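You operate a simulated robot arm through the tools that you are given. There is no shell and no other tool. Be economical: measure what you need, move in short steps, check, and stop when the job is done.

Carry out the task below with a simulated robot arm. There is one attempt and no reset: what you move stays moved.

TASK
Heat-seal the bag marked THIN and lay it in the green tray.
Fine: set the switch to the bag's word, hold the bar down till the lamp is green, then switch off.

It is judged by the outcome, as a careful person would: the job done as asked, and still so three seconds after it is handed in. It fails if anything else is knocked over, pushed out of place, dropped, spilled or broken.

THE ROBOT
A 7-joint arm with a two-finger parallel gripper, fixed in place. Base frame: the origin is at the foot of the arm, x ahead of it, y to its left, z up; the work surface is at about z = 0. Lengths are in m, angles in rad, forces in N, time in s.
With the tool pointing down near the work surface it reaches from about 0.24 to 0.62 m from the base axis. Its first joint turns from -1.152 to 1.152 rad. Payload 2.6 kg.
Tool frame: the origin (TCP) lies between the finger pads and is the grasp point; the fingertips stand 0.03 m ahead of it; z points along the fingers, y is the line along which they close. The gripper opens to 0.094 m. The fingers are 0.028 m wide and 0.01 m thick; the gripper's body (0.05 by 0.096 m) begins 0.055 m behind the TCP.
Orientation is that of the tool frame in the base frame, as a unit quaternion [w, x, y, z]. With the fingers straight down and closing along the base's y, the tool's x points along the base's -x, its y along +y and its z along -z.

THE INTERFACE
- The arm moves only by the tool play_rows. Its argument "steps" is a list of rows, each an object of numbers (a shift or turn left out is 0, a gripper value left out holds the last): "x", "y", "z": the shift along the tool's x, y, z in m; "rx", "ry", "rz": the turn, a rotation vector about the tool's x, y, z in rad; "fingers": the closure, from 0 (fully open) to 1 (shut). In form: [{"x": .., "y": .., "z": .., "rx": .., "ry": .., "rz": .., "fingers": ..}, ...]. A call has 1 to 20 rows; each row is the pose to reach, as a shift and turn from the pose commanded when the call began, along the tool's axes at that moment. A row lasts 0.2 s, in which the tool goes at most 0.05 m and 0.15 rad; a call with a longer step from one row to the next is refused whole, and so is a gripper value outside its range. A pose out of reach is approached as far as the arm can. The call stops where the force on the tool passes 40 N (or 10 N more than at its start, if that is more) or the arm is blocked; 0.2 s more then pass. The fingers move at their own pace (about 0.072 m/s each) and stop on an object; they squeeze with about 35 N. The grip force told is the motor's: it shows also when the fingers shut on nothing. Time passes only in rows, and 0.2 s behind the last, so rows that repeat a pose let the fingers close. It gives the time, the measured TCP pose, the force on the tool (base axes), the opening and the grip force at its end, in the units of the frame above (readings bear some noise).
- Cameras (640 x 400 px; columns grow to the right, rows downward): "scene" is fixed at [0.029, 0.4189, 0.5892]; the picture's right is [-0.86, -0.51, 0.00], its down [-0.17, 0.29, -0.94] and it looks along [0.48, -0.81, -0.33] (base axes); focal length 329 px, centre (320, 200). "wrist" rides on the gripper at [-0.037, 0, -0.058] in the tool frame; the picture's right is [0.00, -1.00, 0.00], its down [0.97, 0.00, -0.24] and it looks along [0.24, 0.00, 0.97] (tool axes); focal length 218 px, centre (320, 200).
- capture(camera): a new picture of that camera. No time passes.
- pixel_to_xyz(camera, pixels): there is no depth. For up to 12 entries [column, row, z] of the newest picture of that camera ("zoom" is the newest enlarged one), the place [x, y] in the base frame at which the ray of that pixel passes the height z, good to about 0.002 m. No time passes.
- inspect(camera, box): a new picture of the part [left, top, right, bottom] of that camera's present view, enlarged. No time passes.
- finish_job(): hands the job in; it is judged then, once.

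Work in short steps. Measure before you move; look again where a grasp or a placing could have gone wrong, and mend it. You have 80 turns and 54 pictures in all, those below and enlarged ones among them. Open the gripper and draw the arm clear of the work before you hand the job in, unless the task says otherwise; then end with one line.

The tools are called after "Call:" by a JSON object that holds its "api" and its "payload". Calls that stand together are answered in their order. play_rows: Moves the arm, as the interface text tells. Its arguments: {"type":"object","properties":{"steps":{"type":"array","items":{"type":"object","properties":{"x":{"type":"number"},"y":{"type":"number"},"z":{"type":"number"},"rx":{"type":"number"},"ry":{"type":"number"},"rz":{"type":"number"},"fingers":{"type":"number"}}}}},"required":["steps"]} The other tools are called the same way: capture (camera) takes a picture; pixel_to_xyz (camera, pixels) gives the place at which the rays of pixels pass given heights; inspect (camera, box) takes an enlarged picture of a part of a camera's view; finish_job () hands the job in.

At the start:

```text
t: 0.0
tcp_pos: [0.2753, -0.2466, 0.368]
ee_rot: [0.0, 0.0, 1.0, 0.001]
contact_force: [0.1, 0.2, -0.7]
opening: 0.0942
grip_force: 0.1
```

scene: 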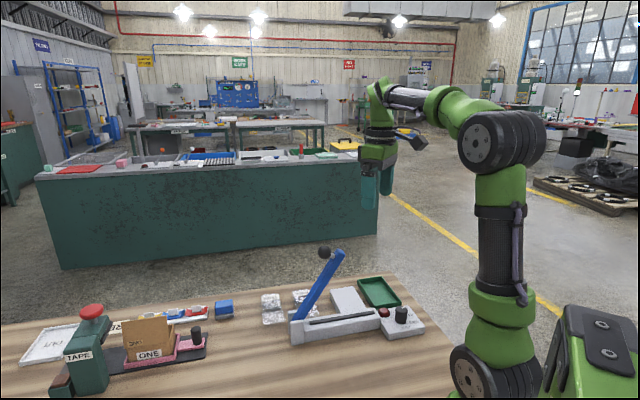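
wrist: 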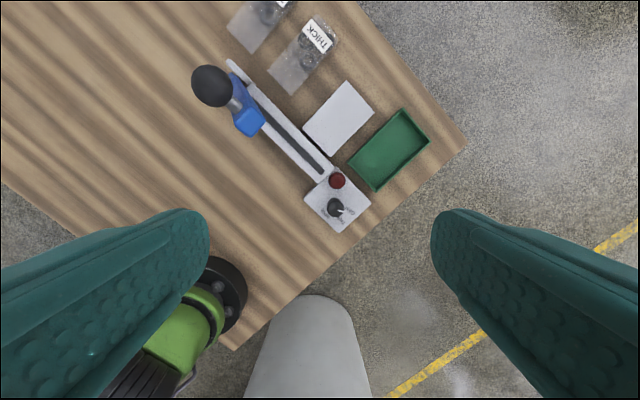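

The scene shows a sealer with a blue lever, a knob, a lamp, a green tray and bags. I'll enlarge both views to see the details.

Call:
{"api": "inspect", "payload": {"camera": "scene", "box": [240, 230, 440, 355]}}

Call:
{"api": "inspect", "payload": {"camera": "wrist", "box": [180, 0, 480, 240]}}

```text
3.20 times, centred on (340, 292) of scene
```

zoom: 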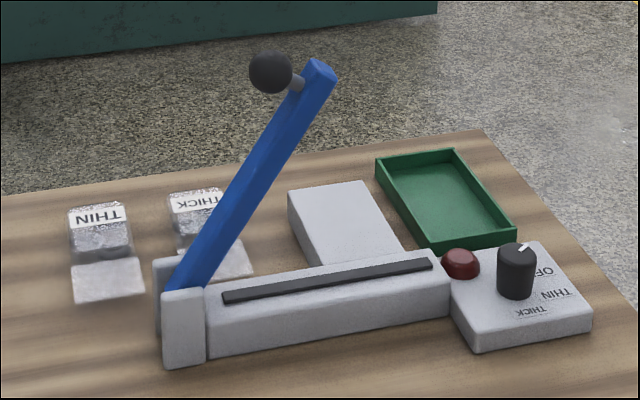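

```text
1.67 times, centred on (330, 120) of wrist
```

zoom: 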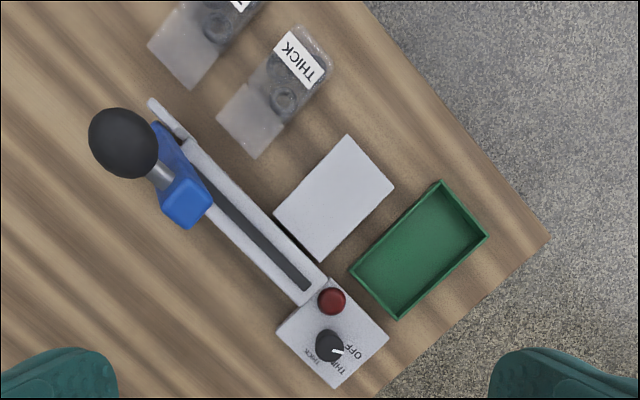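

Next I'll locate the key points from the wrist zoom: knob, lamp, slot ends, platform, tray and bags.

Call:
{"api": "pixel_to_xyz", "payload": {"camera": "zoom", "pixels": [[328, 345, 0.05], [331, 300, 0.04], [305, 288, 0.04], [200, 170, 0.04], [345, 135, 0.02], [394, 187, 0.02], [320, 262, 0.02], [273, 213, 0.02], [440, 182, 0.02], [487, 236, 0.02], [397, 319, 0.02], [351, 268, 0.02]]}}

Call:
{"api": "pixel_to_xyz", "payload": {"camera": "zoom", "pixels": [[275, 27, 0.0], [330, 70, 0.0], [256, 158, 0.0], [217, 117, 0.0], [287, 98, 0.0], [122, 143, 0.2], [122, 143, 0.15], [330, 389, 0.02], [389, 338, 0.02], [277, 330, 0.02], [150, 100, 0.04], [212, 205, 0.15]]}}

Call:
{"api": "inspect", "payload": {"camera": "wrist", "box": [290, 150, 390, 240]}}

```text
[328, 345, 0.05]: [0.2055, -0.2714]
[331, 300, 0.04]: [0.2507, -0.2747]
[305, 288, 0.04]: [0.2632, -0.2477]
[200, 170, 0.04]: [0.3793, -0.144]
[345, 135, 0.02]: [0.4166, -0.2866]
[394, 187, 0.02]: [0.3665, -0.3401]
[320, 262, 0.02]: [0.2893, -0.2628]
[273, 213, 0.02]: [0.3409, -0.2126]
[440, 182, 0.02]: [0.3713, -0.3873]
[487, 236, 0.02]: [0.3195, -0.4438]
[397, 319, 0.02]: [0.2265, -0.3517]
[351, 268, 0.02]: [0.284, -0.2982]
```

```text
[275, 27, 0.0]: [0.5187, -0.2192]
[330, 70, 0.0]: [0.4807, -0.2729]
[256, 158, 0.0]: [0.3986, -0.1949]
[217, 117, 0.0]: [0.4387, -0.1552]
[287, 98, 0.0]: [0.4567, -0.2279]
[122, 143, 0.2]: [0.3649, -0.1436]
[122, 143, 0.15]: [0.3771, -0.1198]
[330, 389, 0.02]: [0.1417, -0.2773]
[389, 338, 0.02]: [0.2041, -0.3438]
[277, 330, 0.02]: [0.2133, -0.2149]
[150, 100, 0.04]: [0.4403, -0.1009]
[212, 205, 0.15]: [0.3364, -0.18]
```

```text
4.44 times, centred on (340, 195) of wrist
```

zoom: 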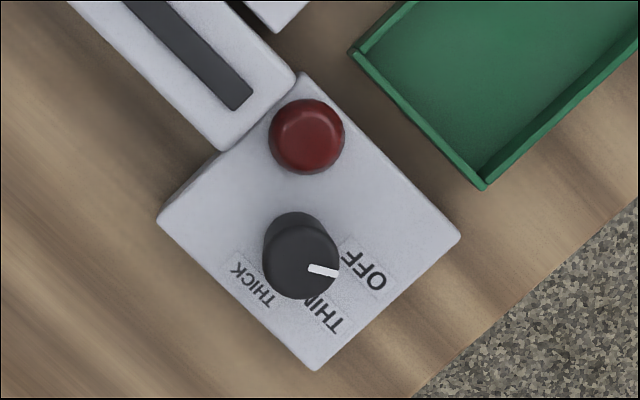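

The switch is at OFF, and the THIN bag is the farther one along the sealer. I'll move above the bags, staying over the lever ball at about (0.358, -0.157, 0.228).

Call:
{"api": "play_rows", "payload": {"steps": [{"x": -0.04, "y": 0.028}, {"x": -0.08, "y": 0.056, "z": 0.01}, {"x": -0.12, "y": 0.084, "z": 0.02}, {"x": -0.155, "y": 0.11, "z": 0.03}]}}

Call:
{"api": "capture", "payload": {"camera": "wrist"}}

```text
t: 1.0
tcp_pos: [0.4298, -0.1374, 0.3384]
ee_rot: [0.0, 0.001, 1.0, 0.0]
contact_force: [0.1, -0.2, -0.1]
opening: 0.0939
grip_force: 0.1
```

```text
48 pictures are left
```

wrist: 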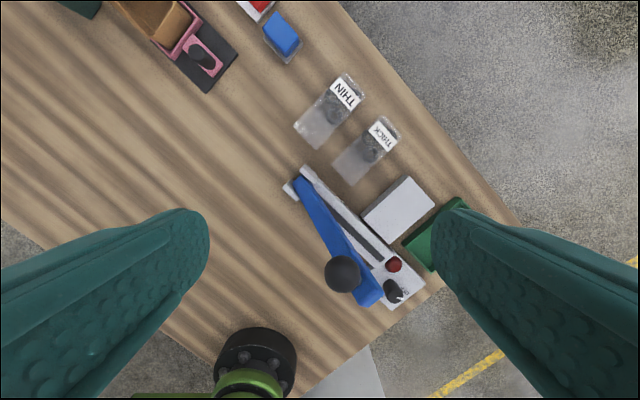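

Call:
{"api": "inspect", "payload": {"camera": "wrist", "box": [260, 60, 460, 185]}}

Call:
{"api": "inspect", "payload": {"camera": "scene", "box": [250, 270, 350, 335]}}

```text
3.20 times, centred on (360, 122) of wrist
```

zoom: 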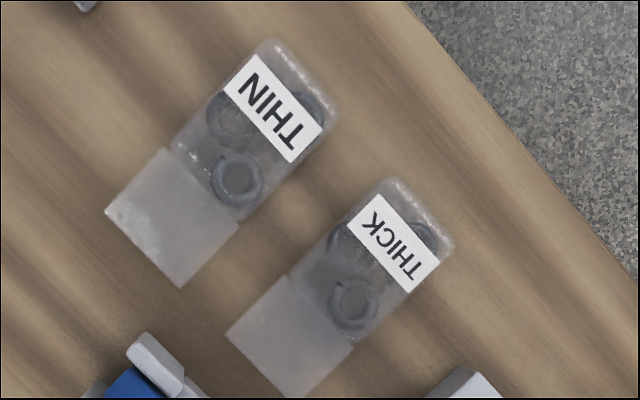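

```text
6.15 times, centred on (300, 302) of scene
```

zoom: 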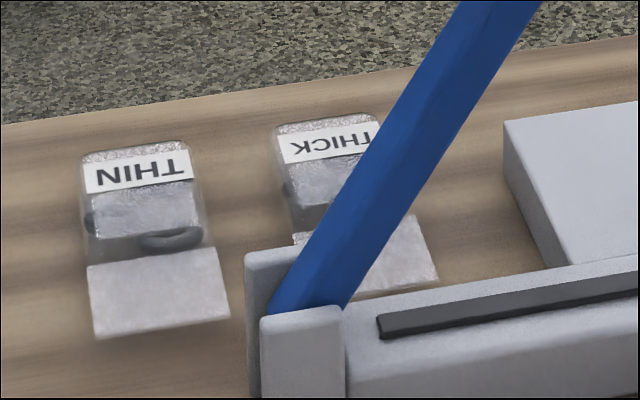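

Call:
{"api": "pixel_to_xyz", "payload": {"camera": "wrist", "pixels": [[343.8, 72.5, 0.018], [365.6, 93.8, 0.018], [336.6, 128.1, 0.015], [312.5, 106.3, 0.015], [292.8, 126.3, 0.004], [316.3, 150, 0.004], [362, 213, 0.03], [405, 177, 0.03], [435.5, 204, 0.03], [391, 243, 0.03], [301, 167, 0.05], [284, 187, 0.05]]}}

Call:
{"api": "inspect", "payload": {"camera": "wrist", "box": [270, 150, 450, 320]}}

```text
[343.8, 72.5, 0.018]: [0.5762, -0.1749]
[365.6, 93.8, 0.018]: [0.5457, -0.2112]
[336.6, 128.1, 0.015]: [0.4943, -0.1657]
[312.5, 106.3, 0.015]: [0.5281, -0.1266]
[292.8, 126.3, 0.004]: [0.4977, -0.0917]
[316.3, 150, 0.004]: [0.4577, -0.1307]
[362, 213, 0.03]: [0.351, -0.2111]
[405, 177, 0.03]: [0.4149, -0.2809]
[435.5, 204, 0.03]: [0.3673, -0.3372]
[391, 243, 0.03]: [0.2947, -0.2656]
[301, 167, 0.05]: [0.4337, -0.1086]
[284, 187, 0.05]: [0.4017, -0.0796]
```

```text
2.35 times, centred on (360, 235) of wrist
```

zoom: 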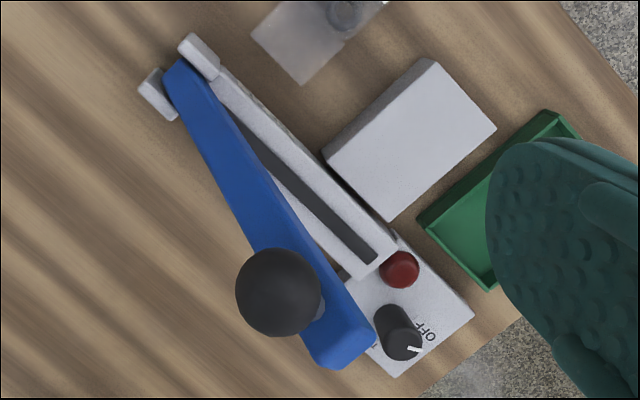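

Call:
{"api": "pixel_to_xyz", "payload": {"camera": "scene", "pixels": [[330, 289.4, 0.03], [330, 289.4, 0.04], [353.4, 286.8, 0.03], [353.4, 286.8, 0.04], [310.3, 322.8, 0.03], [310.3, 322.8, 0.05], [375.3, 312.8, 0.03], [375.3, 312.8, 0.05], [401.3, 308, 0.05], [401.3, 308, 0.07], [275, 294, 0.01], [275, 294, 0.02]]}}

Call:
{"api": "pixel_to_xyz", "payload": {"camera": "wrist", "pixels": [[405, 177, 0.03], [405, 177, 0.04], [435.5, 204, 0.03], [435.5, 204, 0.04], [322.7, 207.4, 0.03], [322.7, 207.4, 0.05], [383.6, 260.6, 0.03], [383.6, 260.6, 0.05], [395.5, 297, 0.05], [395.5, 297, 0.07], [338.5, 84, 0.01], [338.5, 84, 0.02]]}}

```text
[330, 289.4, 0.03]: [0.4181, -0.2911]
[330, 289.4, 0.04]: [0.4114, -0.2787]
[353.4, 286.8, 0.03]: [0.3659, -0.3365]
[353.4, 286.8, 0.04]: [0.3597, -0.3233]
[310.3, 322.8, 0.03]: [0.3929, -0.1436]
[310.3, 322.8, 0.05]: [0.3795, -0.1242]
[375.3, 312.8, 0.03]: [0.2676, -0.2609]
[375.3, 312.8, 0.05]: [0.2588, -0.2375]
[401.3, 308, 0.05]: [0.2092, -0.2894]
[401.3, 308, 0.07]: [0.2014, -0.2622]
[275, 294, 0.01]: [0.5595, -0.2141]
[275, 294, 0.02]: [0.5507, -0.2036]
```

```text
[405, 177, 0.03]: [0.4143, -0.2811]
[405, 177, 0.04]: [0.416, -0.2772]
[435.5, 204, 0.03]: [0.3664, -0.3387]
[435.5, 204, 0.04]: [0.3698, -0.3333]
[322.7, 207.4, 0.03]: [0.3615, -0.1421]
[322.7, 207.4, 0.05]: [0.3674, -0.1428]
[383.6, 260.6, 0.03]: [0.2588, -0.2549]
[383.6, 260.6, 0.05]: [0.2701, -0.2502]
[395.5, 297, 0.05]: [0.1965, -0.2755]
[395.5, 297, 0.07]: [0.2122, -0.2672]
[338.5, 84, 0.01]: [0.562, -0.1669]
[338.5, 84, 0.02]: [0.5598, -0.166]
```

The bag body centre is about (0.536, -0.170) with its axis near -45°, and the platform top is at about 0.033. I'll turn the tool and hover over the THIN bag.

Call:
{"api": "play_rows", "payload": {"steps": [{"x": -0.018, "y": -0.006, "z": 0.01, "rz": 0.13}, {"x": -0.036, "y": -0.012, "z": 0.03, "rz": 0.26}, {"x": -0.054, "y": -0.018, "z": 0.05, "rz": 0.4}, {"x": -0.072, "y": -0.024, "z": 0.08, "rz": 0.53}, {"x": -0.09, "y": -0.03, "z": 0.11, "rz": 0.66}, {"x": -0.106, "y": -0.033, "z": 0.14, "rz": 0.79}, {"x": -0.106, "y": -0.033, "z": 0.14, "rz": 0.79}]}}

Call:
{"api": "capture", "payload": {"camera": "wrist"}}

```text
t: 2.6
tcp_pos: [0.5361, -0.1689, 0.198]
ee_rot: [0.0, 0.386, 0.922, 0.0]
contact_force: [0.3, -0.8, -0.2]
opening: 0.0943
grip_force: 0.0
```

```text
44 pictures are left
```

wrist: 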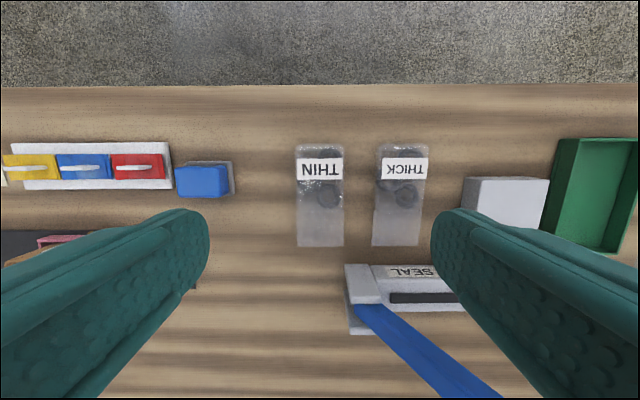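

The bag is square to the tool and centred at column 320. I'll measure the body, flap and sealer edges from this view.

Call:
{"api": "pixel_to_xyz", "payload": {"camera": "wrist", "pixels": [[300, 147, 0.018], [343, 147, 0.018], [344, 208, 0.018], [298, 208, 0.018], [297, 247, 0.003], [344, 247, 0.003], [463, 229, 0.033], [548, 229, 0.033], [463, 178, 0.033], [390, 298, 0.037], [346, 265, 0.037], [382, 165, 0.018]]}}

Call:
{"api": "inspect", "payload": {"camera": "wrist", "box": [280, 130, 440, 260]}}

```text
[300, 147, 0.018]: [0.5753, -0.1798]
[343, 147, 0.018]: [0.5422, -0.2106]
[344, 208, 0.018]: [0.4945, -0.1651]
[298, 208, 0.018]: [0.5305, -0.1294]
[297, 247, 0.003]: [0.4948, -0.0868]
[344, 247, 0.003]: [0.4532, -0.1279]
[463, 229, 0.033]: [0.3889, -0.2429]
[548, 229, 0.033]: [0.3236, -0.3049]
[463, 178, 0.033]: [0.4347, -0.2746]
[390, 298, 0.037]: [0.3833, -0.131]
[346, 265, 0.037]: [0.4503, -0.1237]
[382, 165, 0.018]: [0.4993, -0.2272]
```

```text
3.08 times, centred on (360, 195) of wrist
```

zoom: 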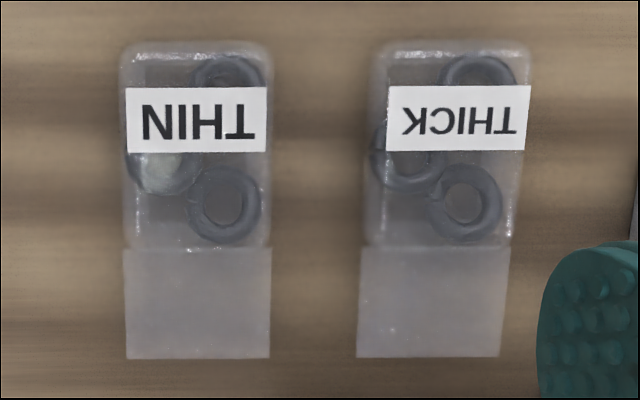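

I'll part-close the fingers to about 0.07 so they clear the THICK bag, then descend over the body.

Call:
{"api": "play_rows", "payload": {"steps": [{"z": 0.03, "fingers": 0.26}, {"z": 0.07}, {"x": -0.001, "y": -0.001, "z": 0.11}, {"x": -0.001, "y": -0.001, "z": 0.14}, {"x": -0.001, "y": -0.001, "z": 0.156}, {"x": -0.001, "y": -0.001, "z": 0.163}, {"x": -0.001, "y": -0.001, "z": 0.163}]}}

Call:
{"api": "capture", "payload": {"camera": "wrist"}}

```text
t: 4.2
tcp_pos: [0.5342, -0.1705, 0.0334]
ee_rot: [0.0, 0.385, 0.923, 0.0]
contact_force: [0.4, -0.1, 0.0]
opening: 0.0698
grip_force: 0.0
```

```text
42 pictures are left
```

wrist: 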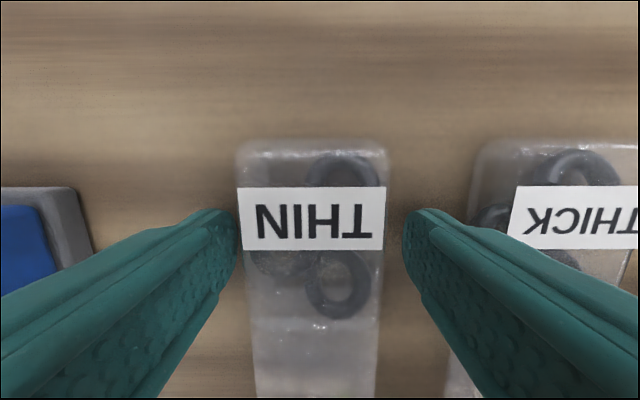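

The fingers straddle the body, so I'll close and lift a little.

Call:
{"api": "play_rows", "payload": {"steps": [{"fingers": 1}, {"fingers": 1}, {"fingers": 1}, {"z": -0.02}, {"z": -0.05}]}}

Call:
{"api": "capture", "payload": {"camera": "wrist"}}

Call:
{"api": "capture", "payload": {"camera": "scene"}}

```text
t: 5.4
tcp_pos: [0.535, -0.1691, 0.0853]
ee_rot: [-0.002, 0.386, 0.923, 0.001]
contact_force: [0.2, 0.2, 0.1]
opening: 0.0547
grip_force: 35.1
```

```text
41 pictures are left
```

wrist: 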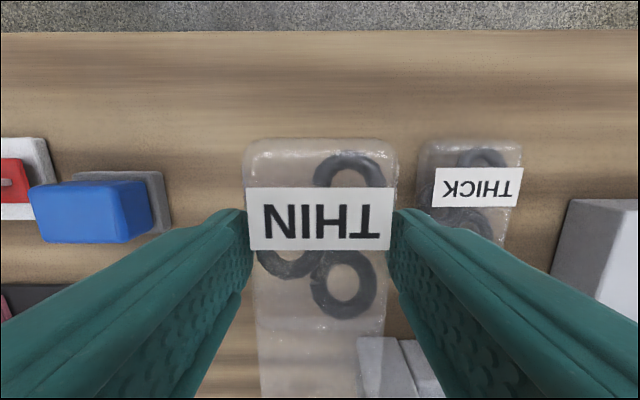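

```text
40 pictures are left
```

scene: 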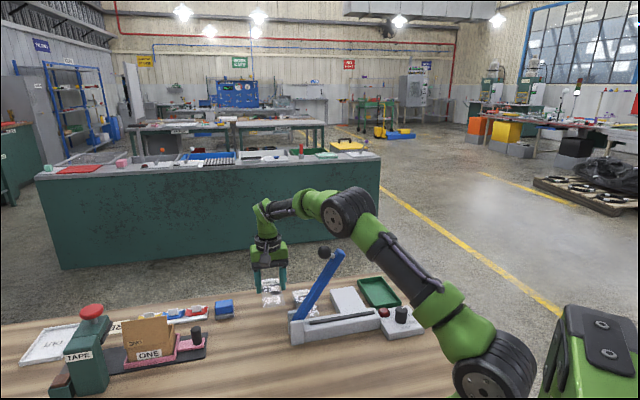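

The bag is held at 0.055 wide. I'll carry it along the sealer at height, keeping outboard of the lever, and look before placing.

Call:
{"api": "play_rows", "payload": {"steps": [{"z": -0.03}, {"z": -0.035, "y": -0.04}, {"z": -0.035, "y": -0.08}, {"z": -0.035, "y": -0.12}, {"z": -0.035, "y": -0.16}, {"z": -0.035, "y": -0.2}, {"z": -0.035, "y": -0.2, "x": 0.02}, {"z": -0.035, "y": -0.2, "x": 0.02}]}}

Call:
{"api": "capture", "payload": {"camera": "wrist"}}

Call:
{"api": "inspect", "payload": {"camera": "scene", "box": [240, 200, 440, 355]}}

```text
t: 7.2
tcp_pos: [0.3791, -0.2975, 0.1206]
ee_rot: [0.0, 0.385, 0.923, 0.0]
contact_force: [-0.9, 0.3, -1.1]
opening: 0.0548
grip_force: 35.0
```

```text
39 pictures are left
```

wrist: 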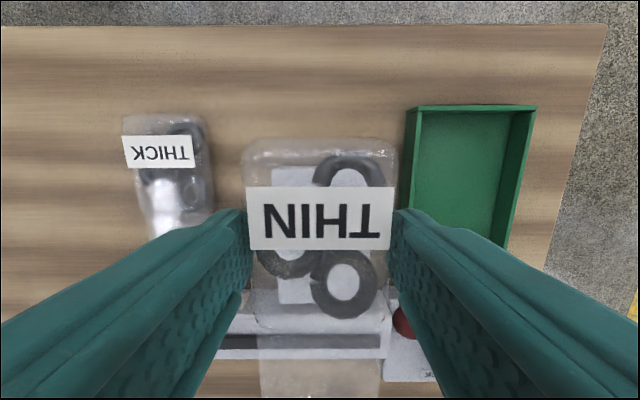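

```text
2.58 times, centred on (340, 278) of scene
```

zoom: 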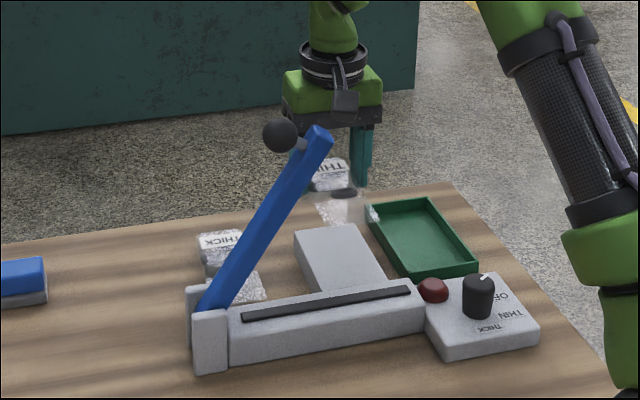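

Call:
{"api": "inspect", "payload": {"camera": "wrist", "box": [220, 130, 460, 400]}}

Call:
{"api": "pixel_to_xyz", "payload": {"camera": "wrist", "pixels": [[320, 341, 0.037], [220, 341, 0.037], [380, 341, 0.037], [277, 165, 0.033], [368, 165, 0.033], [277, 303, 0.033], [320, 320, 0.037], [320, 358, 0.037]]}}

```text
1.48 times, centred on (340, 265) of wrist
```

zoom: 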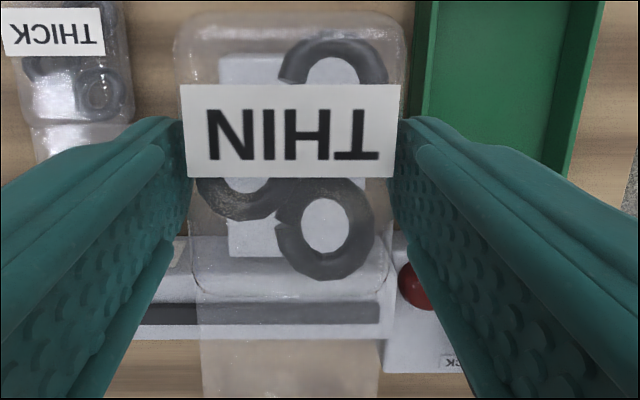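

```text
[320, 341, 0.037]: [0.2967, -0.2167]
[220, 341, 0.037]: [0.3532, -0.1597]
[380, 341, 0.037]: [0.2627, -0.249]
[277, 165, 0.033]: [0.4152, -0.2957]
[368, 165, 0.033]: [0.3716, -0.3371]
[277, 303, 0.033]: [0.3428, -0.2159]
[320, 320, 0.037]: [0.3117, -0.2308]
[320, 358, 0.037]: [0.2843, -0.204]
```

The slot lies 0.115 m toward the bar from the tool, and the bag is centred on the platform. I'll shift 0.05 toward the bar so the flap crosses the slot, then lower to just above the platform.

Call:
{"api": "play_rows", "payload": {"steps": [{"x": 0.02}, {"x": 0.04}, {"x": 0.05}, {"x": 0.05, "z": 0.02}, {"x": 0.05, "z": 0.038}, {"x": 0.05, "z": 0.046}, {"x": 0.05, "z": 0.046}]}}

Call:
{"api": "capture", "payload": {"camera": "wrist"}}

Call:
{"api": "inspect", "payload": {"camera": "scene", "box": [280, 250, 420, 350]}}

```text
t: 8.8
tcp_pos: [0.344, -0.2626, 0.0733]
ee_rot: [0.0, 0.385, 0.923, 0.0]
contact_force: [0.0, -0.6, -0.3]
opening: 0.0549
grip_force: 35.4
```

```text
36 pictures are left
```

wrist: 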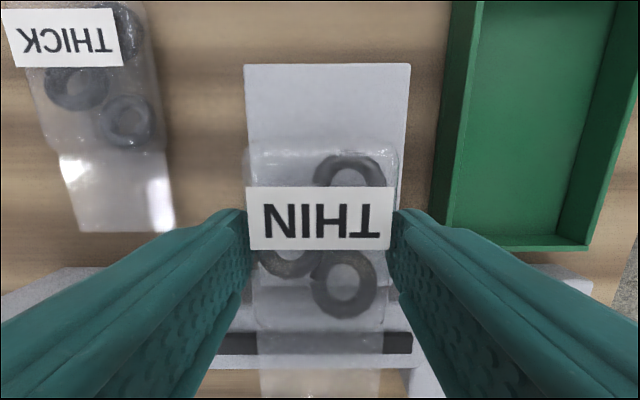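

```text
4.00 times, centred on (350, 300) of scene
```

zoom: 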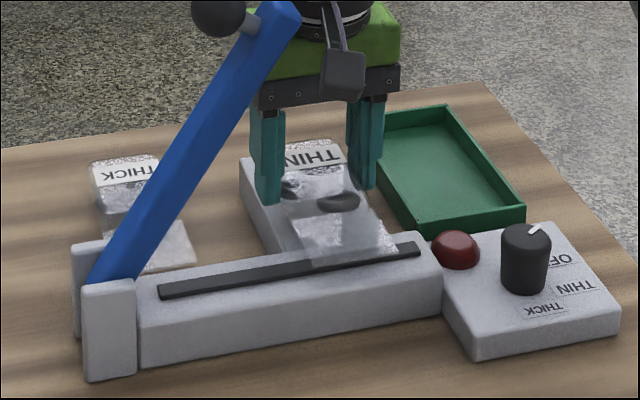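

Call:
{"api": "pixel_to_xyz", "payload": {"camera": "wrist", "pixels": [[320, 397, 0.042], [320, 343, 0.037], [320, 332, 0.042], [320, 354, 0.037], [320, 366, 0.037], [245, 64, 0.033], [410, 64, 0.033], [398, 170, 0.033]]}}

Call:
{"api": "inspect", "payload": {"camera": "wrist", "box": [240, 310, 420, 400]}}

```text
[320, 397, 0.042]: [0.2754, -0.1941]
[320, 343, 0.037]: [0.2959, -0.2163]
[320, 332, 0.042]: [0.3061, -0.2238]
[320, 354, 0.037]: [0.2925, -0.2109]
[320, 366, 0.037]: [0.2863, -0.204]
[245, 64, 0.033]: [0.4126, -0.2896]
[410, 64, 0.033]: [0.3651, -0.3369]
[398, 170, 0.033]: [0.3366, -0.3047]
```

```text
3.56 times, centred on (330, 355) of wrist
```

zoom: 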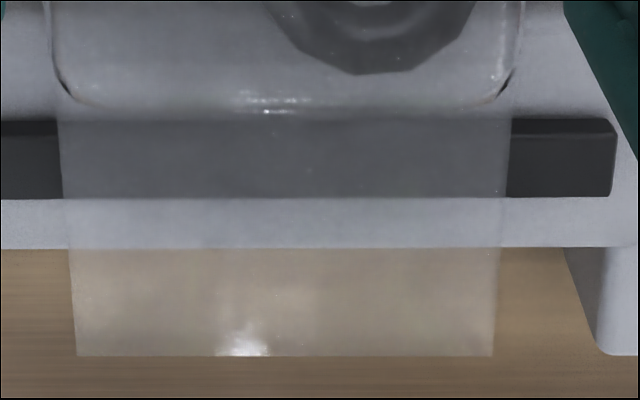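

Call:
{"api": "pixel_to_xyz", "payload": {"camera": "scene", "pixels": [[346.3, 317, 0.03], [346.3, 317, 0.04], [346.3, 317, 0.05], [368.5, 313.5, 0.04], [346.3, 318.5, 0.037], [340, 321, 0.037], [330, 318, 0.037]]}}

Call:
{"api": "pixel_to_xyz", "payload": {"camera": "wrist", "pixels": [[261.5, 398.6, 0.03], [261.5, 398.6, 0.04], [261.5, 398.6, 0.05], [378.5, 398.6, 0.04]]}}

Call:
{"api": "inspect", "payload": {"camera": "scene", "box": [320, 285, 385, 330]}}

```text
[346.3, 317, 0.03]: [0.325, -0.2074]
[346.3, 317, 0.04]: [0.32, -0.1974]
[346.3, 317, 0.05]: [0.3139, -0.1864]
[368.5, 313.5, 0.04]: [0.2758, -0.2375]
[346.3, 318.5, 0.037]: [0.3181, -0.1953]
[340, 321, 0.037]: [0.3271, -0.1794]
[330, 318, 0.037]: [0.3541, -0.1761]
```

```text
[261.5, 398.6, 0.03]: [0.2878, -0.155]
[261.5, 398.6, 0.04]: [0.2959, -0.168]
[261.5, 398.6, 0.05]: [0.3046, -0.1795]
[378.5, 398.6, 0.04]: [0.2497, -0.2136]
```

```text
8.89 times, centred on (352, 308) of scene
```

zoom: 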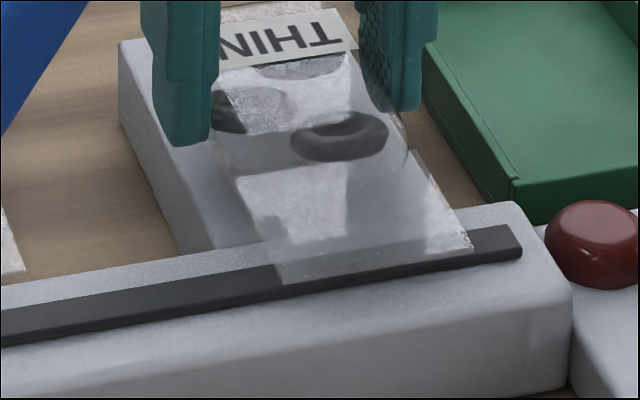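

The flap edge sits about 0.016 m past the slot centreline, so the flap covers the slot. I'll lower the last few millimetres onto the platform.

Call:
{"api": "play_rows", "payload": {"steps": [{"z": 0.003}, {"z": 0.006}, {"z": 0.006}]}}

Call:
{"api": "inspect", "payload": {"camera": "scene", "box": [320, 275, 385, 320]}}

```text
t: 9.6
tcp_pos: [0.3443, -0.2609, 0.0688]
ee_rot: [0.0, 0.384, 0.923, 0.0]
contact_force: [0.4, -0.5, -0.2]
opening: 0.0549
grip_force: 35.1
```

```text
8.89 times, centred on (352, 298) of scene
```

zoom: 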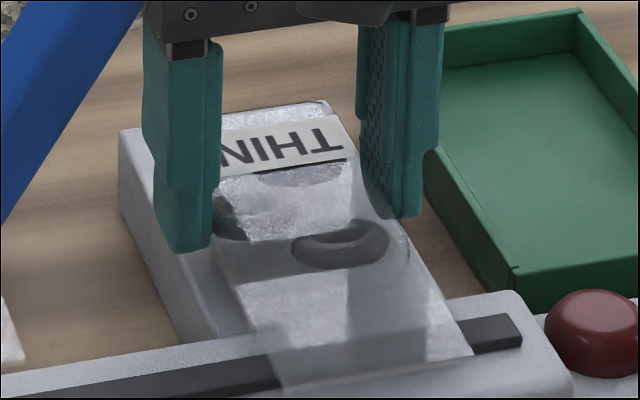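

Call:
{"api": "play_rows", "payload": {"steps": [{"z": 0.002}, {"z": 0.002}]}}

```text
t: 10.2
tcp_pos: [0.3437, -0.2619, 0.0651]
ee_rot: [0.0, 0.385, 0.923, 0.0]
contact_force: [-0.2, -0.1, -0.7]
opening: 0.0546
grip_force: 35.2
```

Call:
{"api": "play_rows", "payload": {"steps": [{"z": 0.0015}, {"z": 0.0015}]}}

Call:
{"api": "inspect", "payload": {"camera": "scene", "box": [320, 275, 385, 320]}}

```text
t: 10.8
tcp_pos: [0.3441, -0.2623, 0.0638]
ee_rot: [-0.001, 0.385, 0.923, 0.0]
contact_force: [-0.2, -0.6, -0.6]
opening: 0.055
grip_force: 35.2
```

```text
8.89 times, centred on (352, 298) of scene
```

zoom: 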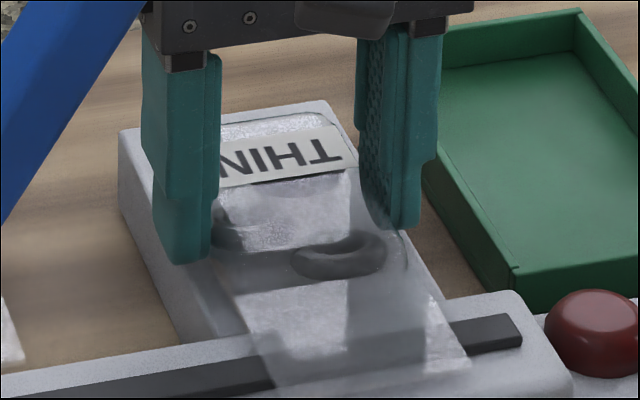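

Call:
{"api": "play_rows", "payload": {"steps": [{"z": 0.0015}, {"z": 0.0015}, {"z": 0.0015}]}}

```text
t: 11.6
tcp_pos: [0.3458, -0.2626, 0.0641]
ee_rot: [0.0, 0.386, 0.923, 0.0]
contact_force: [-4.0, 0.8, 13.7]
opening: 0.055
grip_force: 34.9
```

Contact is felt (13.7 N), so the bag is down. I'll ease up slightly, open partly, and rise straight up.

Call:
{"api": "play_rows", "payload": {"steps": [{"z": -0.001}, {"z": -0.001, "fingers": 0.24}, {"z": -0.001}, {"z": -0.02}, {"z": -0.05}, {"z": -0.05, "x": -0.03}]}}

Call:
{"api": "inspect", "payload": {"camera": "scene", "box": [280, 250, 420, 350]}}

Call:
{"api": "capture", "payload": {"camera": "wrist"}}

```text
t: 13.0
tcp_pos: [0.3642, -0.2839, 0.1143]
ee_rot: [0.0, 0.385, 0.923, 0.0]
contact_force: [0.0, -0.8, -0.4]
opening: 0.0712
grip_force: 0.1
```

```text
4.00 times, centred on (350, 300) of scene
```

zoom: 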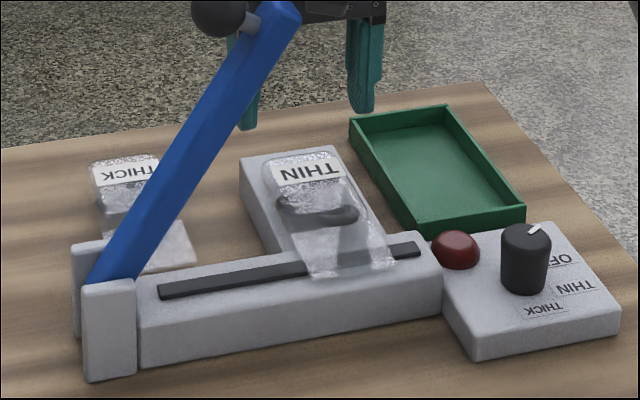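

```text
29 pictures are left
```

wrist: 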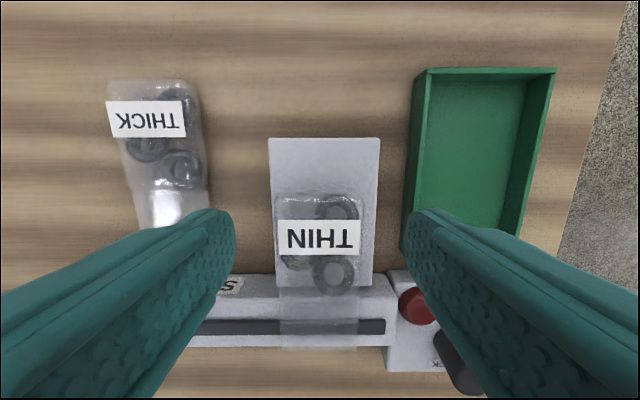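

The flap lies across the slot nicely. Now I'll rise and travel clear of the lever to above the switch knob, about (0.204, -0.272), turning the tool back as I go.

Call:
{"api": "play_rows", "payload": {"steps": [{"z": -0.045}, {"z": -0.075, "y": -0.03}, {"z": -0.075, "y": -0.07, "rz": -0.13}, {"z": -0.075, "y": -0.1057, "rz": -0.26}, {"z": -0.075, "y": -0.1057, "x": 0.04, "rz": -0.4}, {"z": -0.075, "y": -0.1057, "x": 0.08, "rz": -0.53}, {"z": -0.075, "y": -0.1057, "x": 0.121, "rz": -0.66}, {"z": -0.065, "y": -0.1057, "x": 0.121, "rz": -0.79}, {"z": -0.055, "y": -0.1057, "x": 0.121, "rz": -0.79}, {"z": -0.055, "y": -0.1057, "x": 0.121, "rz": -0.79}]}}

Call:
{"api": "capture", "payload": {"camera": "wrist"}}

Call:
{"api": "inspect", "payload": {"camera": "wrist", "box": [240, 110, 400, 210]}}

```text
t: 15.2
tcp_pos: [0.205, -0.2719, 0.1685]
ee_rot: [0.0, 0.0, 1.0, 0.0]
contact_force: [-0.7, 0.2, -0.3]
opening: 0.0711
grip_force: 0.1
```

```text
28 pictures are left
```

wrist: 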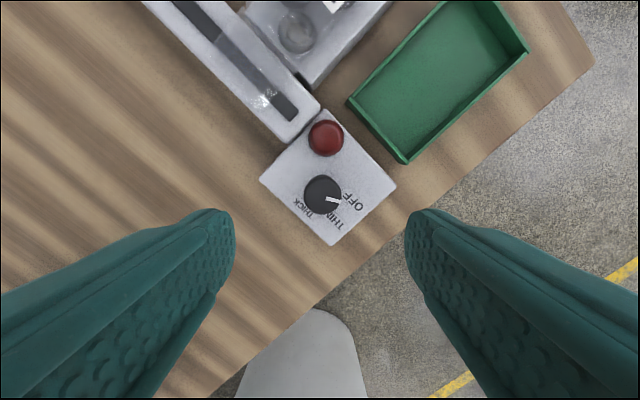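

```text
4.00 times, centred on (320, 160) of wrist
```

zoom: 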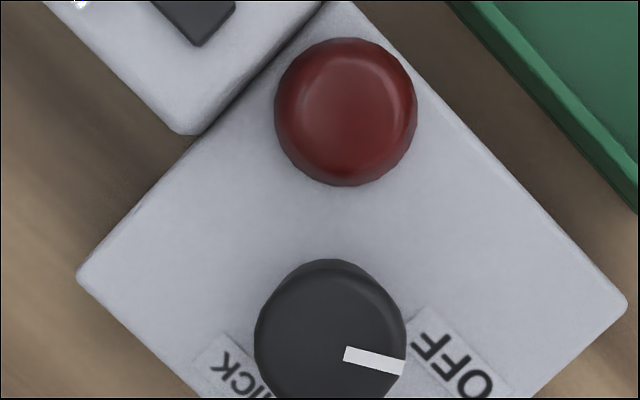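

Call:
{"api": "inspect", "payload": {"camera": "wrist", "box": [260, 150, 400, 250]}}

Call:
{"api": "pixel_to_xyz", "payload": {"camera": "wrist", "pixels": [[324, 194, 0.06], [326.5, 138, 0.04], [324, 194, 0.05], [305, 194, 0.06], [343, 194, 0.06]]}}

```text
4.00 times, centred on (330, 200) of wrist
```

zoom: 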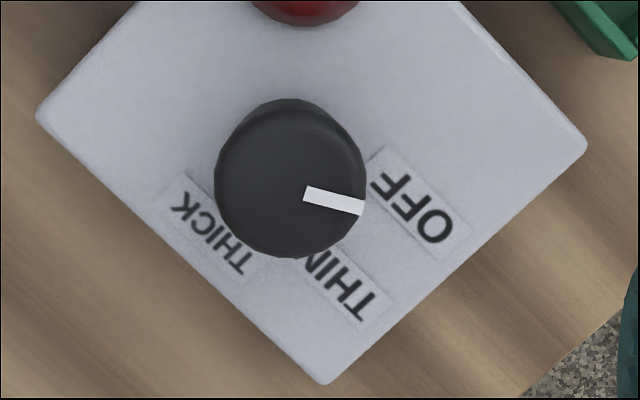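

```text
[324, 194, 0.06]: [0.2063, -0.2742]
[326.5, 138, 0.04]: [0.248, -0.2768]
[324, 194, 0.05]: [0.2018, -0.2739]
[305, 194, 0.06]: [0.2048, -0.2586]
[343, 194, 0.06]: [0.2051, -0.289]
```

The knob top is at about (0.205, -0.273, 0.061), with the pointer at OFF and THIN roughly 55-60° clockwise from it. I'll pre-turn the tool -0.5 rad, descend around the knob and grip it.

Call:
{"api": "play_rows", "payload": {"steps": [{"y": -0.001, "rz": -0.13}, {"y": -0.001, "z": 0.03, "rz": -0.26}, {"y": -0.001, "z": 0.06, "rz": -0.4}, {"y": -0.001, "z": 0.08, "rz": -0.5}, {"y": -0.001, "z": 0.096, "rz": -0.5}, {"y": -0.001, "z": 0.096, "rz": -0.5}]}}

Call:
{"api": "capture", "payload": {"camera": "wrist"}}

```text
t: 16.6
tcp_pos: [0.2052, -0.2727, 0.0727]
ee_rot: [0.0, -0.248, 0.969, -0.001]
contact_force: [-0.3, -0.5, 0.3]
opening: 0.0716
grip_force: 0.0
```

```text
25 pictures are left
```

wrist: 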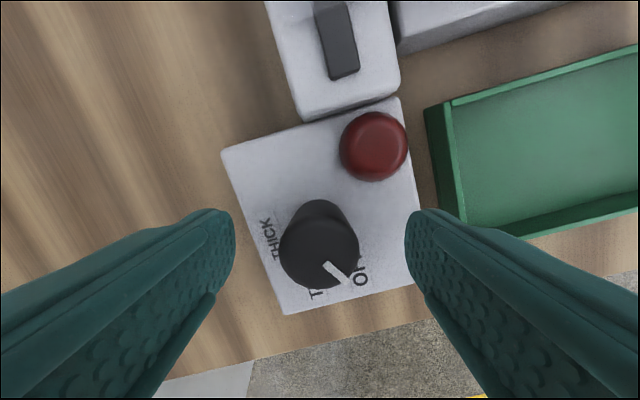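

The knob is centred between the fingers. I'll close and turn it clockwise in small rows by 1.0 rad.

Call:
{"api": "play_rows", "payload": {"steps": [{"fingers": 1}, {"fingers": 1}, {"fingers": 1}, {"rz": 0.12}, {"rz": 0.24}, {"rz": 0.36}, {"rz": 0.48}, {"rz": 0.6}, {"rz": 0.72}, {"rz": 0.84}, {"rz": 0.94}, {"rz": 1.0}, {"rz": 1.0}]}}

Call:
{"api": "capture", "payload": {"camera": "wrist"}}

```text
t: 19.4
tcp_pos: [0.2057, -0.2735, 0.0725]
ee_rot: [0.002, 0.247, 0.969, -0.003]
contact_force: [2.8, -27.5, -13.0]
opening: 0.0313
grip_force: 45.2
```

```text
24 pictures are left
```

wrist: 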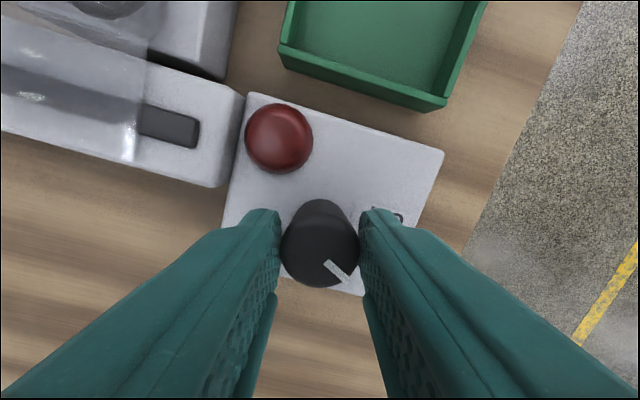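

The pointer turned with the tool, about 57°. I'll open and rise to check it against the THIN label.

Call:
{"api": "play_rows", "payload": {"steps": [{"rz": 0, "fingers": 0.4}, {"fingers": 0.4}, {"z": -0.04}, {"z": -0.08}, {"z": -0.08, "x": 0.02}]}}

Call:
{"api": "inspect", "payload": {"camera": "wrist", "box": [240, 120, 400, 230]}}

```text
t: 20.6
tcp_pos: [0.1885, -0.2606, 0.1519]
ee_rot: [-0.001, 0.248, 0.969, -0.001]
contact_force: [0.4, -0.4, 0.1]
opening: 0.0562
grip_force: 0.0
```

```text
3.64 times, centred on (320, 175) of wrist
```

zoom: 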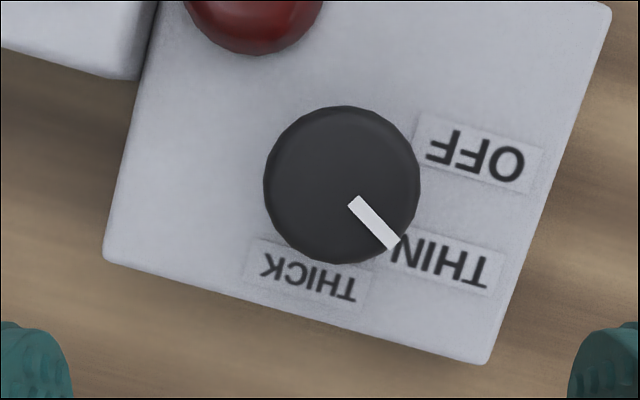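

The pointer is on THIN, symmetric to where OFF was. Next comes the bar: I plan to grip the lever ball across the lever plane and swing it down its arc, so I'll rise and go above the ball with the tool turned.

Call:
{"api": "play_rows", "payload": {"steps": [{"z": -0.045, "rz": -0.13}, {"z": -0.09, "rz": -0.26}, {"z": -0.135, "rz": -0.39}, {"z": -0.18, "rz": -0.52}, {"z": -0.19, "x": -0.02, "y": 0.034, "rz": -0.65}, {"z": -0.19, "x": -0.04, "y": 0.069, "rz": -0.78}, {"z": -0.19, "x": -0.06, "y": 0.103, "rz": -0.91}, {"z": -0.19, "x": -0.08, "y": 0.138, "rz": -1.04}, {"z": -0.19, "x": -0.099, "y": 0.172, "rz": -1.17}, {"z": -0.19, "x": -0.099, "y": 0.172, "rz": -1.285}, {"z": -0.19, "x": -0.099, "y": 0.172, "rz": -1.285}]}}

Call:
{"api": "capture", "payload": {"camera": "wrist"}}

Call:
{"api": "inspect", "payload": {"camera": "scene", "box": [250, 220, 440, 350]}}

```text
t: 23.0
tcp_pos: [0.3556, -0.1588, 0.3411]
ee_rot: [0.0, -0.383, 0.924, 0.0]
contact_force: [0.6, 0.2, 0.2]
opening: 0.0563
grip_force: 0.1
```

```text
22 pictures are left
```

wrist: 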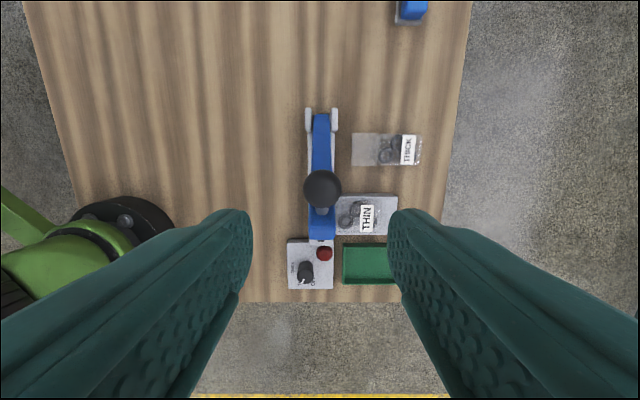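

```text
3.08 times, centred on (345, 285) of scene
```

zoom: 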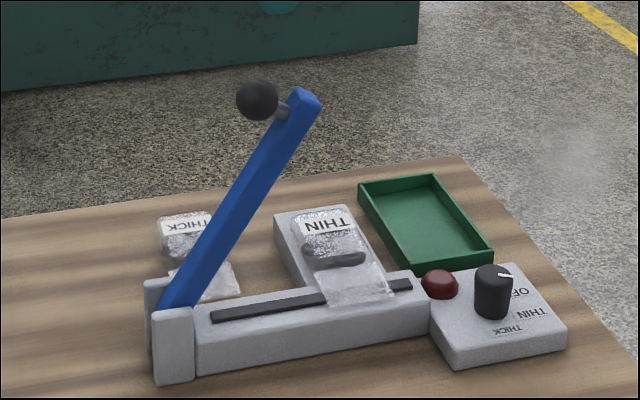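

Call:
{"api": "pixel_to_xyz", "payload": {"camera": "scene", "pixels": [[324.5, 252.6, 0.22], [324.5, 252.6, 0.24], [341, 250, 0.22], [341, 250, 0.24], [299, 318, 0.04], [299, 318, 0.06]]}}

Call:
{"api": "pixel_to_xyz", "payload": {"camera": "wrist", "pixels": [[322, 188, 0.22], [322, 188, 0.24], [322, 238, 0.2], [322, 238, 0.22], [321, 118, 0.05], [321, 130, 0.05], [304, 188, 0.23], [340.5, 188, 0.23]]}}

```text
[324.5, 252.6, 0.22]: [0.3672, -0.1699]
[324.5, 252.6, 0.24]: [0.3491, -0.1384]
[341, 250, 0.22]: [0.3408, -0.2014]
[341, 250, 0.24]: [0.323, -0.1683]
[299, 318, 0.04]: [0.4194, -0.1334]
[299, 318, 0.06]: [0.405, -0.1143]
```

```text
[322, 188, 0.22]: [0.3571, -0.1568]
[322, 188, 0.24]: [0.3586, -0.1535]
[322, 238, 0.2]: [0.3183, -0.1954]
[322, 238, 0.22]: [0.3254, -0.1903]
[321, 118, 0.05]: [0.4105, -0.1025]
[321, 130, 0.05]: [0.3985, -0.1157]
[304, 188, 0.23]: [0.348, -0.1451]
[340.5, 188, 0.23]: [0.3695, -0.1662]
```

The ball centre is at (0.358, -0.155, 0.229) with radius 0.015. I'll descend over it with the fingers on either side of the lever plane and grip it.

Call:
{"api": "play_rows", "payload": {"steps": [{"x": -0.004, "y": 0.001, "z": 0.04}, {"x": -0.004, "y": 0.001, "z": 0.08}, {"x": -0.004, "y": 0.001, "z": 0.1}, {"x": -0.004, "y": 0.001, "z": 0.1}]}}

Call:
{"api": "capture", "payload": {"camera": "wrist"}}

Call:
{"api": "inspect", "payload": {"camera": "scene", "box": [270, 200, 400, 330]}}

```text
t: 24.0
tcp_pos: [0.3573, -0.1553, 0.2421]
ee_rot: [0.0, -0.381, 0.924, 0.0]
contact_force: [0.7, 0.2, -0.1]
opening: 0.0564
grip_force: 0.0
```

```text
20 pictures are left
```

wrist: 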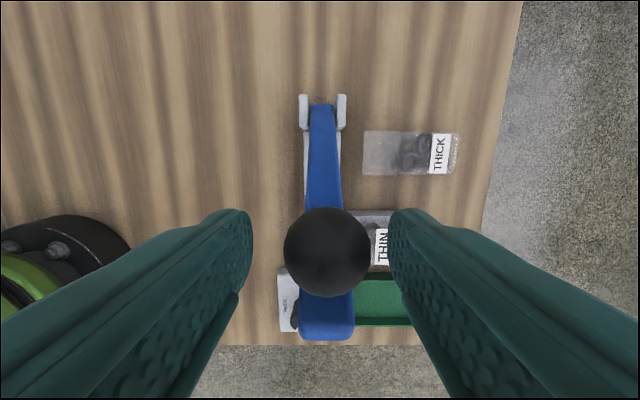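

```text
3.08 times, centred on (335, 265) of scene
```

zoom: 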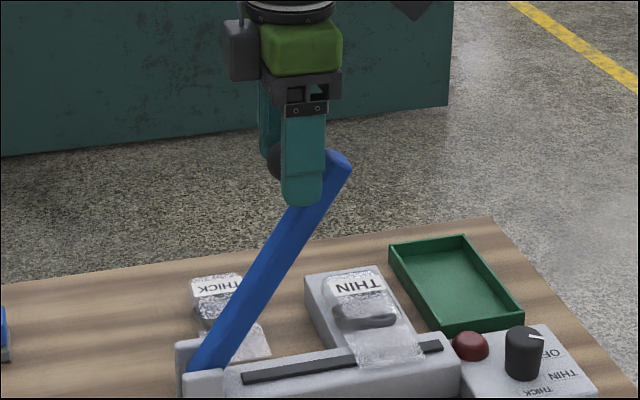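

The ball is a touch right of centre (column 327), so I'll shift 2 mm, grip it, and make a small first swing along the arc to feel the resistance.

Call:
{"api": "play_rows", "payload": {"steps": [{"y": -0.002}, {"y": -0.002, "fingers": 1}, {"y": -0.002, "fingers": 1}, {"y": -0.002, "fingers": 1}, {"y": -0.002, "x": 0.009, "z": 0.0035}, {"y": -0.002, "x": 0.0176, "z": 0.0075}, {"y": -0.002, "x": 0.0176, "z": 0.0075}]}}

Call:
{"api": "inspect", "payload": {"camera": "scene", "box": [270, 200, 400, 330]}}

```text
t: 25.6
tcp_pos: [0.3479, -0.1687, 0.235]
ee_rot: [0.001, -0.383, 0.924, 0.0]
contact_force: [2.7, 6.7, 2.7]
opening: 0.0311
grip_force: 44.5
```

```text
3.08 times, centred on (335, 265) of scene
```

zoom: 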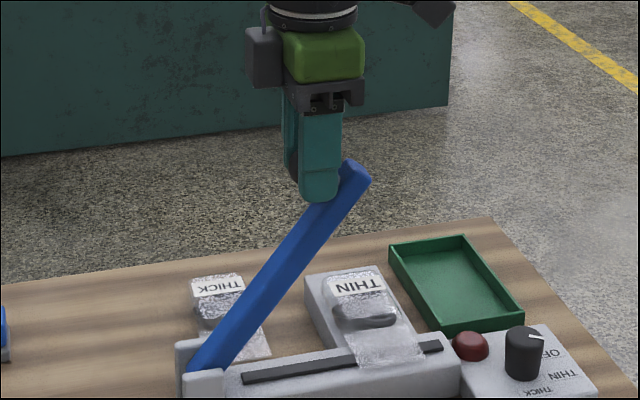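

The lever follows with low force (about 7 N). I'll continue along the arc.

Call:
{"api": "play_rows", "payload": {"steps": [{"x": 0.0177, "z": 0.0098}, {"x": 0.0342, "z": 0.0214}, {"x": 0.0495, "z": 0.0347}, {"x": 0.0632, "z": 0.0494}, {"x": 0.0632, "z": 0.0494}]}}

Call:
{"api": "inspect", "payload": {"camera": "scene", "box": [270, 220, 400, 350]}}

```text
t: 26.8
tcp_pos: [0.3026, -0.214, 0.1827]
ee_rot: [0.001, -0.382, 0.924, 0.001]
contact_force: [-3.6, 13.8, 4.2]
opening: 0.031
grip_force: 45.1
```

```text
3.08 times, centred on (335, 285) of scene
```

zoom: 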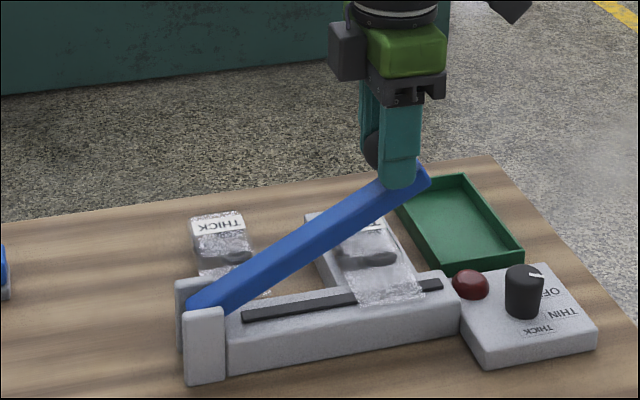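

Call:
{"api": "play_rows", "payload": {"steps": [{"x": 0.0122, "z": 0.0162, "y": 0.001}, {"x": 0.0226, "z": 0.0335, "y": 0.002}, {"x": 0.0311, "z": 0.0518, "y": 0.003}, {"x": 0.0358, "z": 0.0645, "y": 0.003}, {"x": 0.0358, "z": 0.0645, "y": 0.003}]}}

Call:
{"api": "inspect", "payload": {"camera": "scene", "box": [290, 240, 420, 350]}}

```text
t: 28.0
tcp_pos: [0.2763, -0.2391, 0.1213]
ee_rot: [0.001, -0.384, 0.923, -0.005]
contact_force: [18.9, -15.0, 4.7]
opening: 0.0314
grip_force: 45.2
```

```text
3.64 times, centred on (355, 295) of scene
```

zoom: 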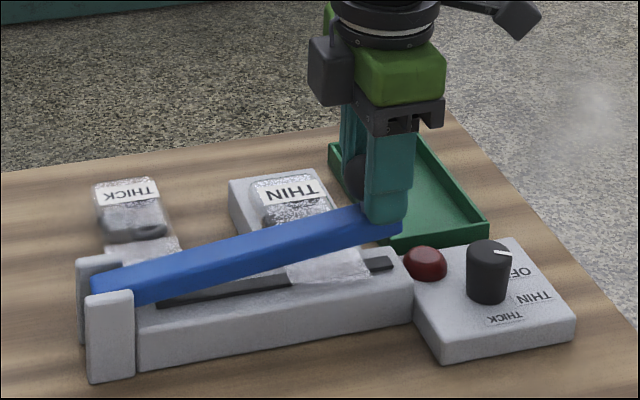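

Call:
{"api": "play_rows", "payload": {"steps": [{"y": -0.002}, {"x": 0.002, "z": 0.0065, "y": -0.002}, {"x": 0.0037, "z": 0.0129, "y": -0.002}, {"x": 0.005, "z": 0.0195, "y": -0.002}]}}

Call:
{"api": "inspect", "payload": {"camera": "scene", "box": [290, 240, 420, 350]}}

```text
t: 29.0
tcp_pos: [0.2749, -0.2428, 0.1008]
ee_rot: [0.0, -0.383, 0.924, -0.001]
contact_force: [4.1, -10.0, 9.4]
opening: 0.0313
grip_force: 44.8
```

```text
3.64 times, centred on (355, 295) of scene
```

zoom: 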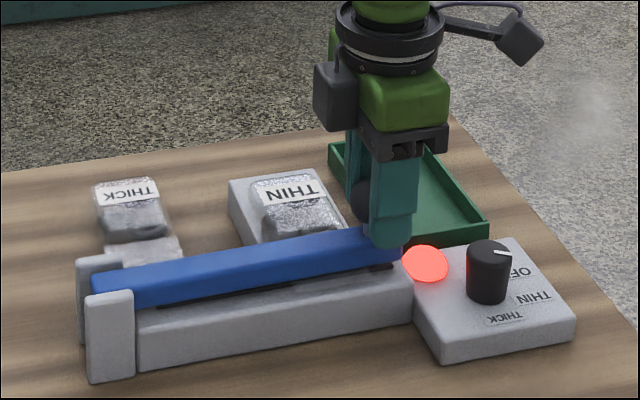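

The lamp is lit red, so it is heating. I'll press a few millimetres more, hold, and check.

Call:
{"api": "play_rows", "payload": {"steps": [{"z": 0.003, "x": 0.0005, "y": -0.0005}, {"z": 0.005, "x": 0.001, "y": -0.0005}, {"z": 0.005, "x": 0.001, "y": -0.0005}]}}

Call:
{"api": "inspect", "payload": {"camera": "scene", "box": [290, 240, 420, 350]}}

```text
t: 29.8
tcp_pos: [0.2731, -0.2433, 0.0974]
ee_rot: [0.001, -0.382, 0.924, -0.001]
contact_force: [-4.0, -2.3, 30.0]
opening: 0.0312
grip_force: 45.5
```

```text
3.64 times, centred on (355, 295) of scene
```

zoom: 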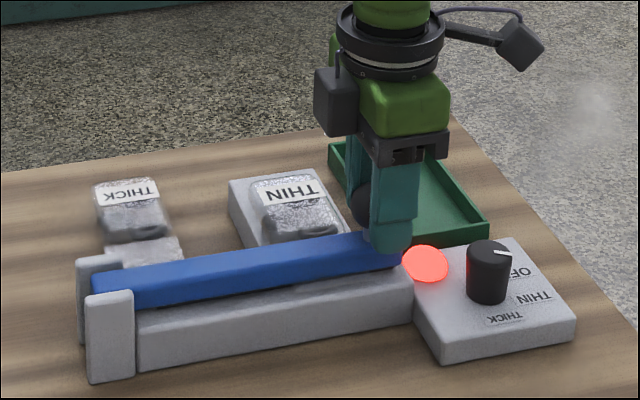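

The bar is fully down at 30 N. I'll hold it.

Call:
{"api": "play_rows", "payload": {"steps": [{"z": 0}, {"z": 0}, {"z": 0}, {"z": 0}]}}

Call:
{"api": "inspect", "payload": {"camera": "scene", "box": [350, 280, 420, 330]}}

```text
t: 30.8
tcp_pos: [0.2736, -0.2422, 0.0967]
ee_rot: [0.0, -0.382, 0.924, 0.0]
contact_force: [-4.8, 0.8, 34.4]
opening: 0.0309
grip_force: 45.3
```

```text
8.00 times, centred on (385, 305) of scene
```

zoom: 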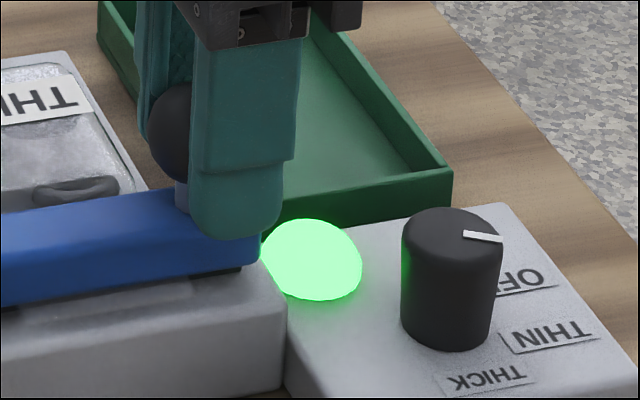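

The lamp is green. I'll swing the lever back up along the same arc right away.

Call:
{"api": "play_rows", "payload": {"steps": [{"x": -0.0043, "z": -0.018}, {"x": -0.0109, "z": -0.0371}, {"x": -0.0194, "z": -0.0554}, {"x": -0.0298, "z": -0.0727}, {"x": -0.042, "z": -0.0889}, {"x": -0.0557, "z": -0.1036}, {"x": -0.071, "z": -0.1169}, {"x": -0.0875, "z": -0.1285}, {"x": -0.1052, "z": -0.1383}, {"x": -0.12, "z": -0.1448}, {"x": -0.12, "z": -0.1448}]}}

Call:
{"api": "inspect", "payload": {"camera": "scene", "box": [260, 200, 430, 350]}}

```text
t: 33.2
tcp_pos: [0.3583, -0.1579, 0.241]
ee_rot: [-0.001, -0.382, 0.924, 0.001]
contact_force: [-10.1, 0.6, 1.4]
opening: 0.0309
grip_force: 45.0
```

```text
2.67 times, centred on (345, 275) of scene
```

zoom: 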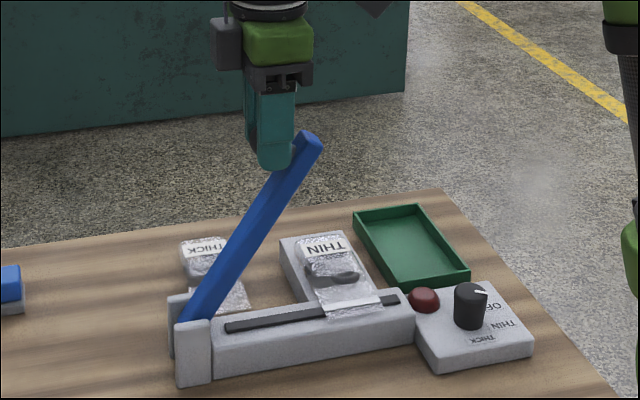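

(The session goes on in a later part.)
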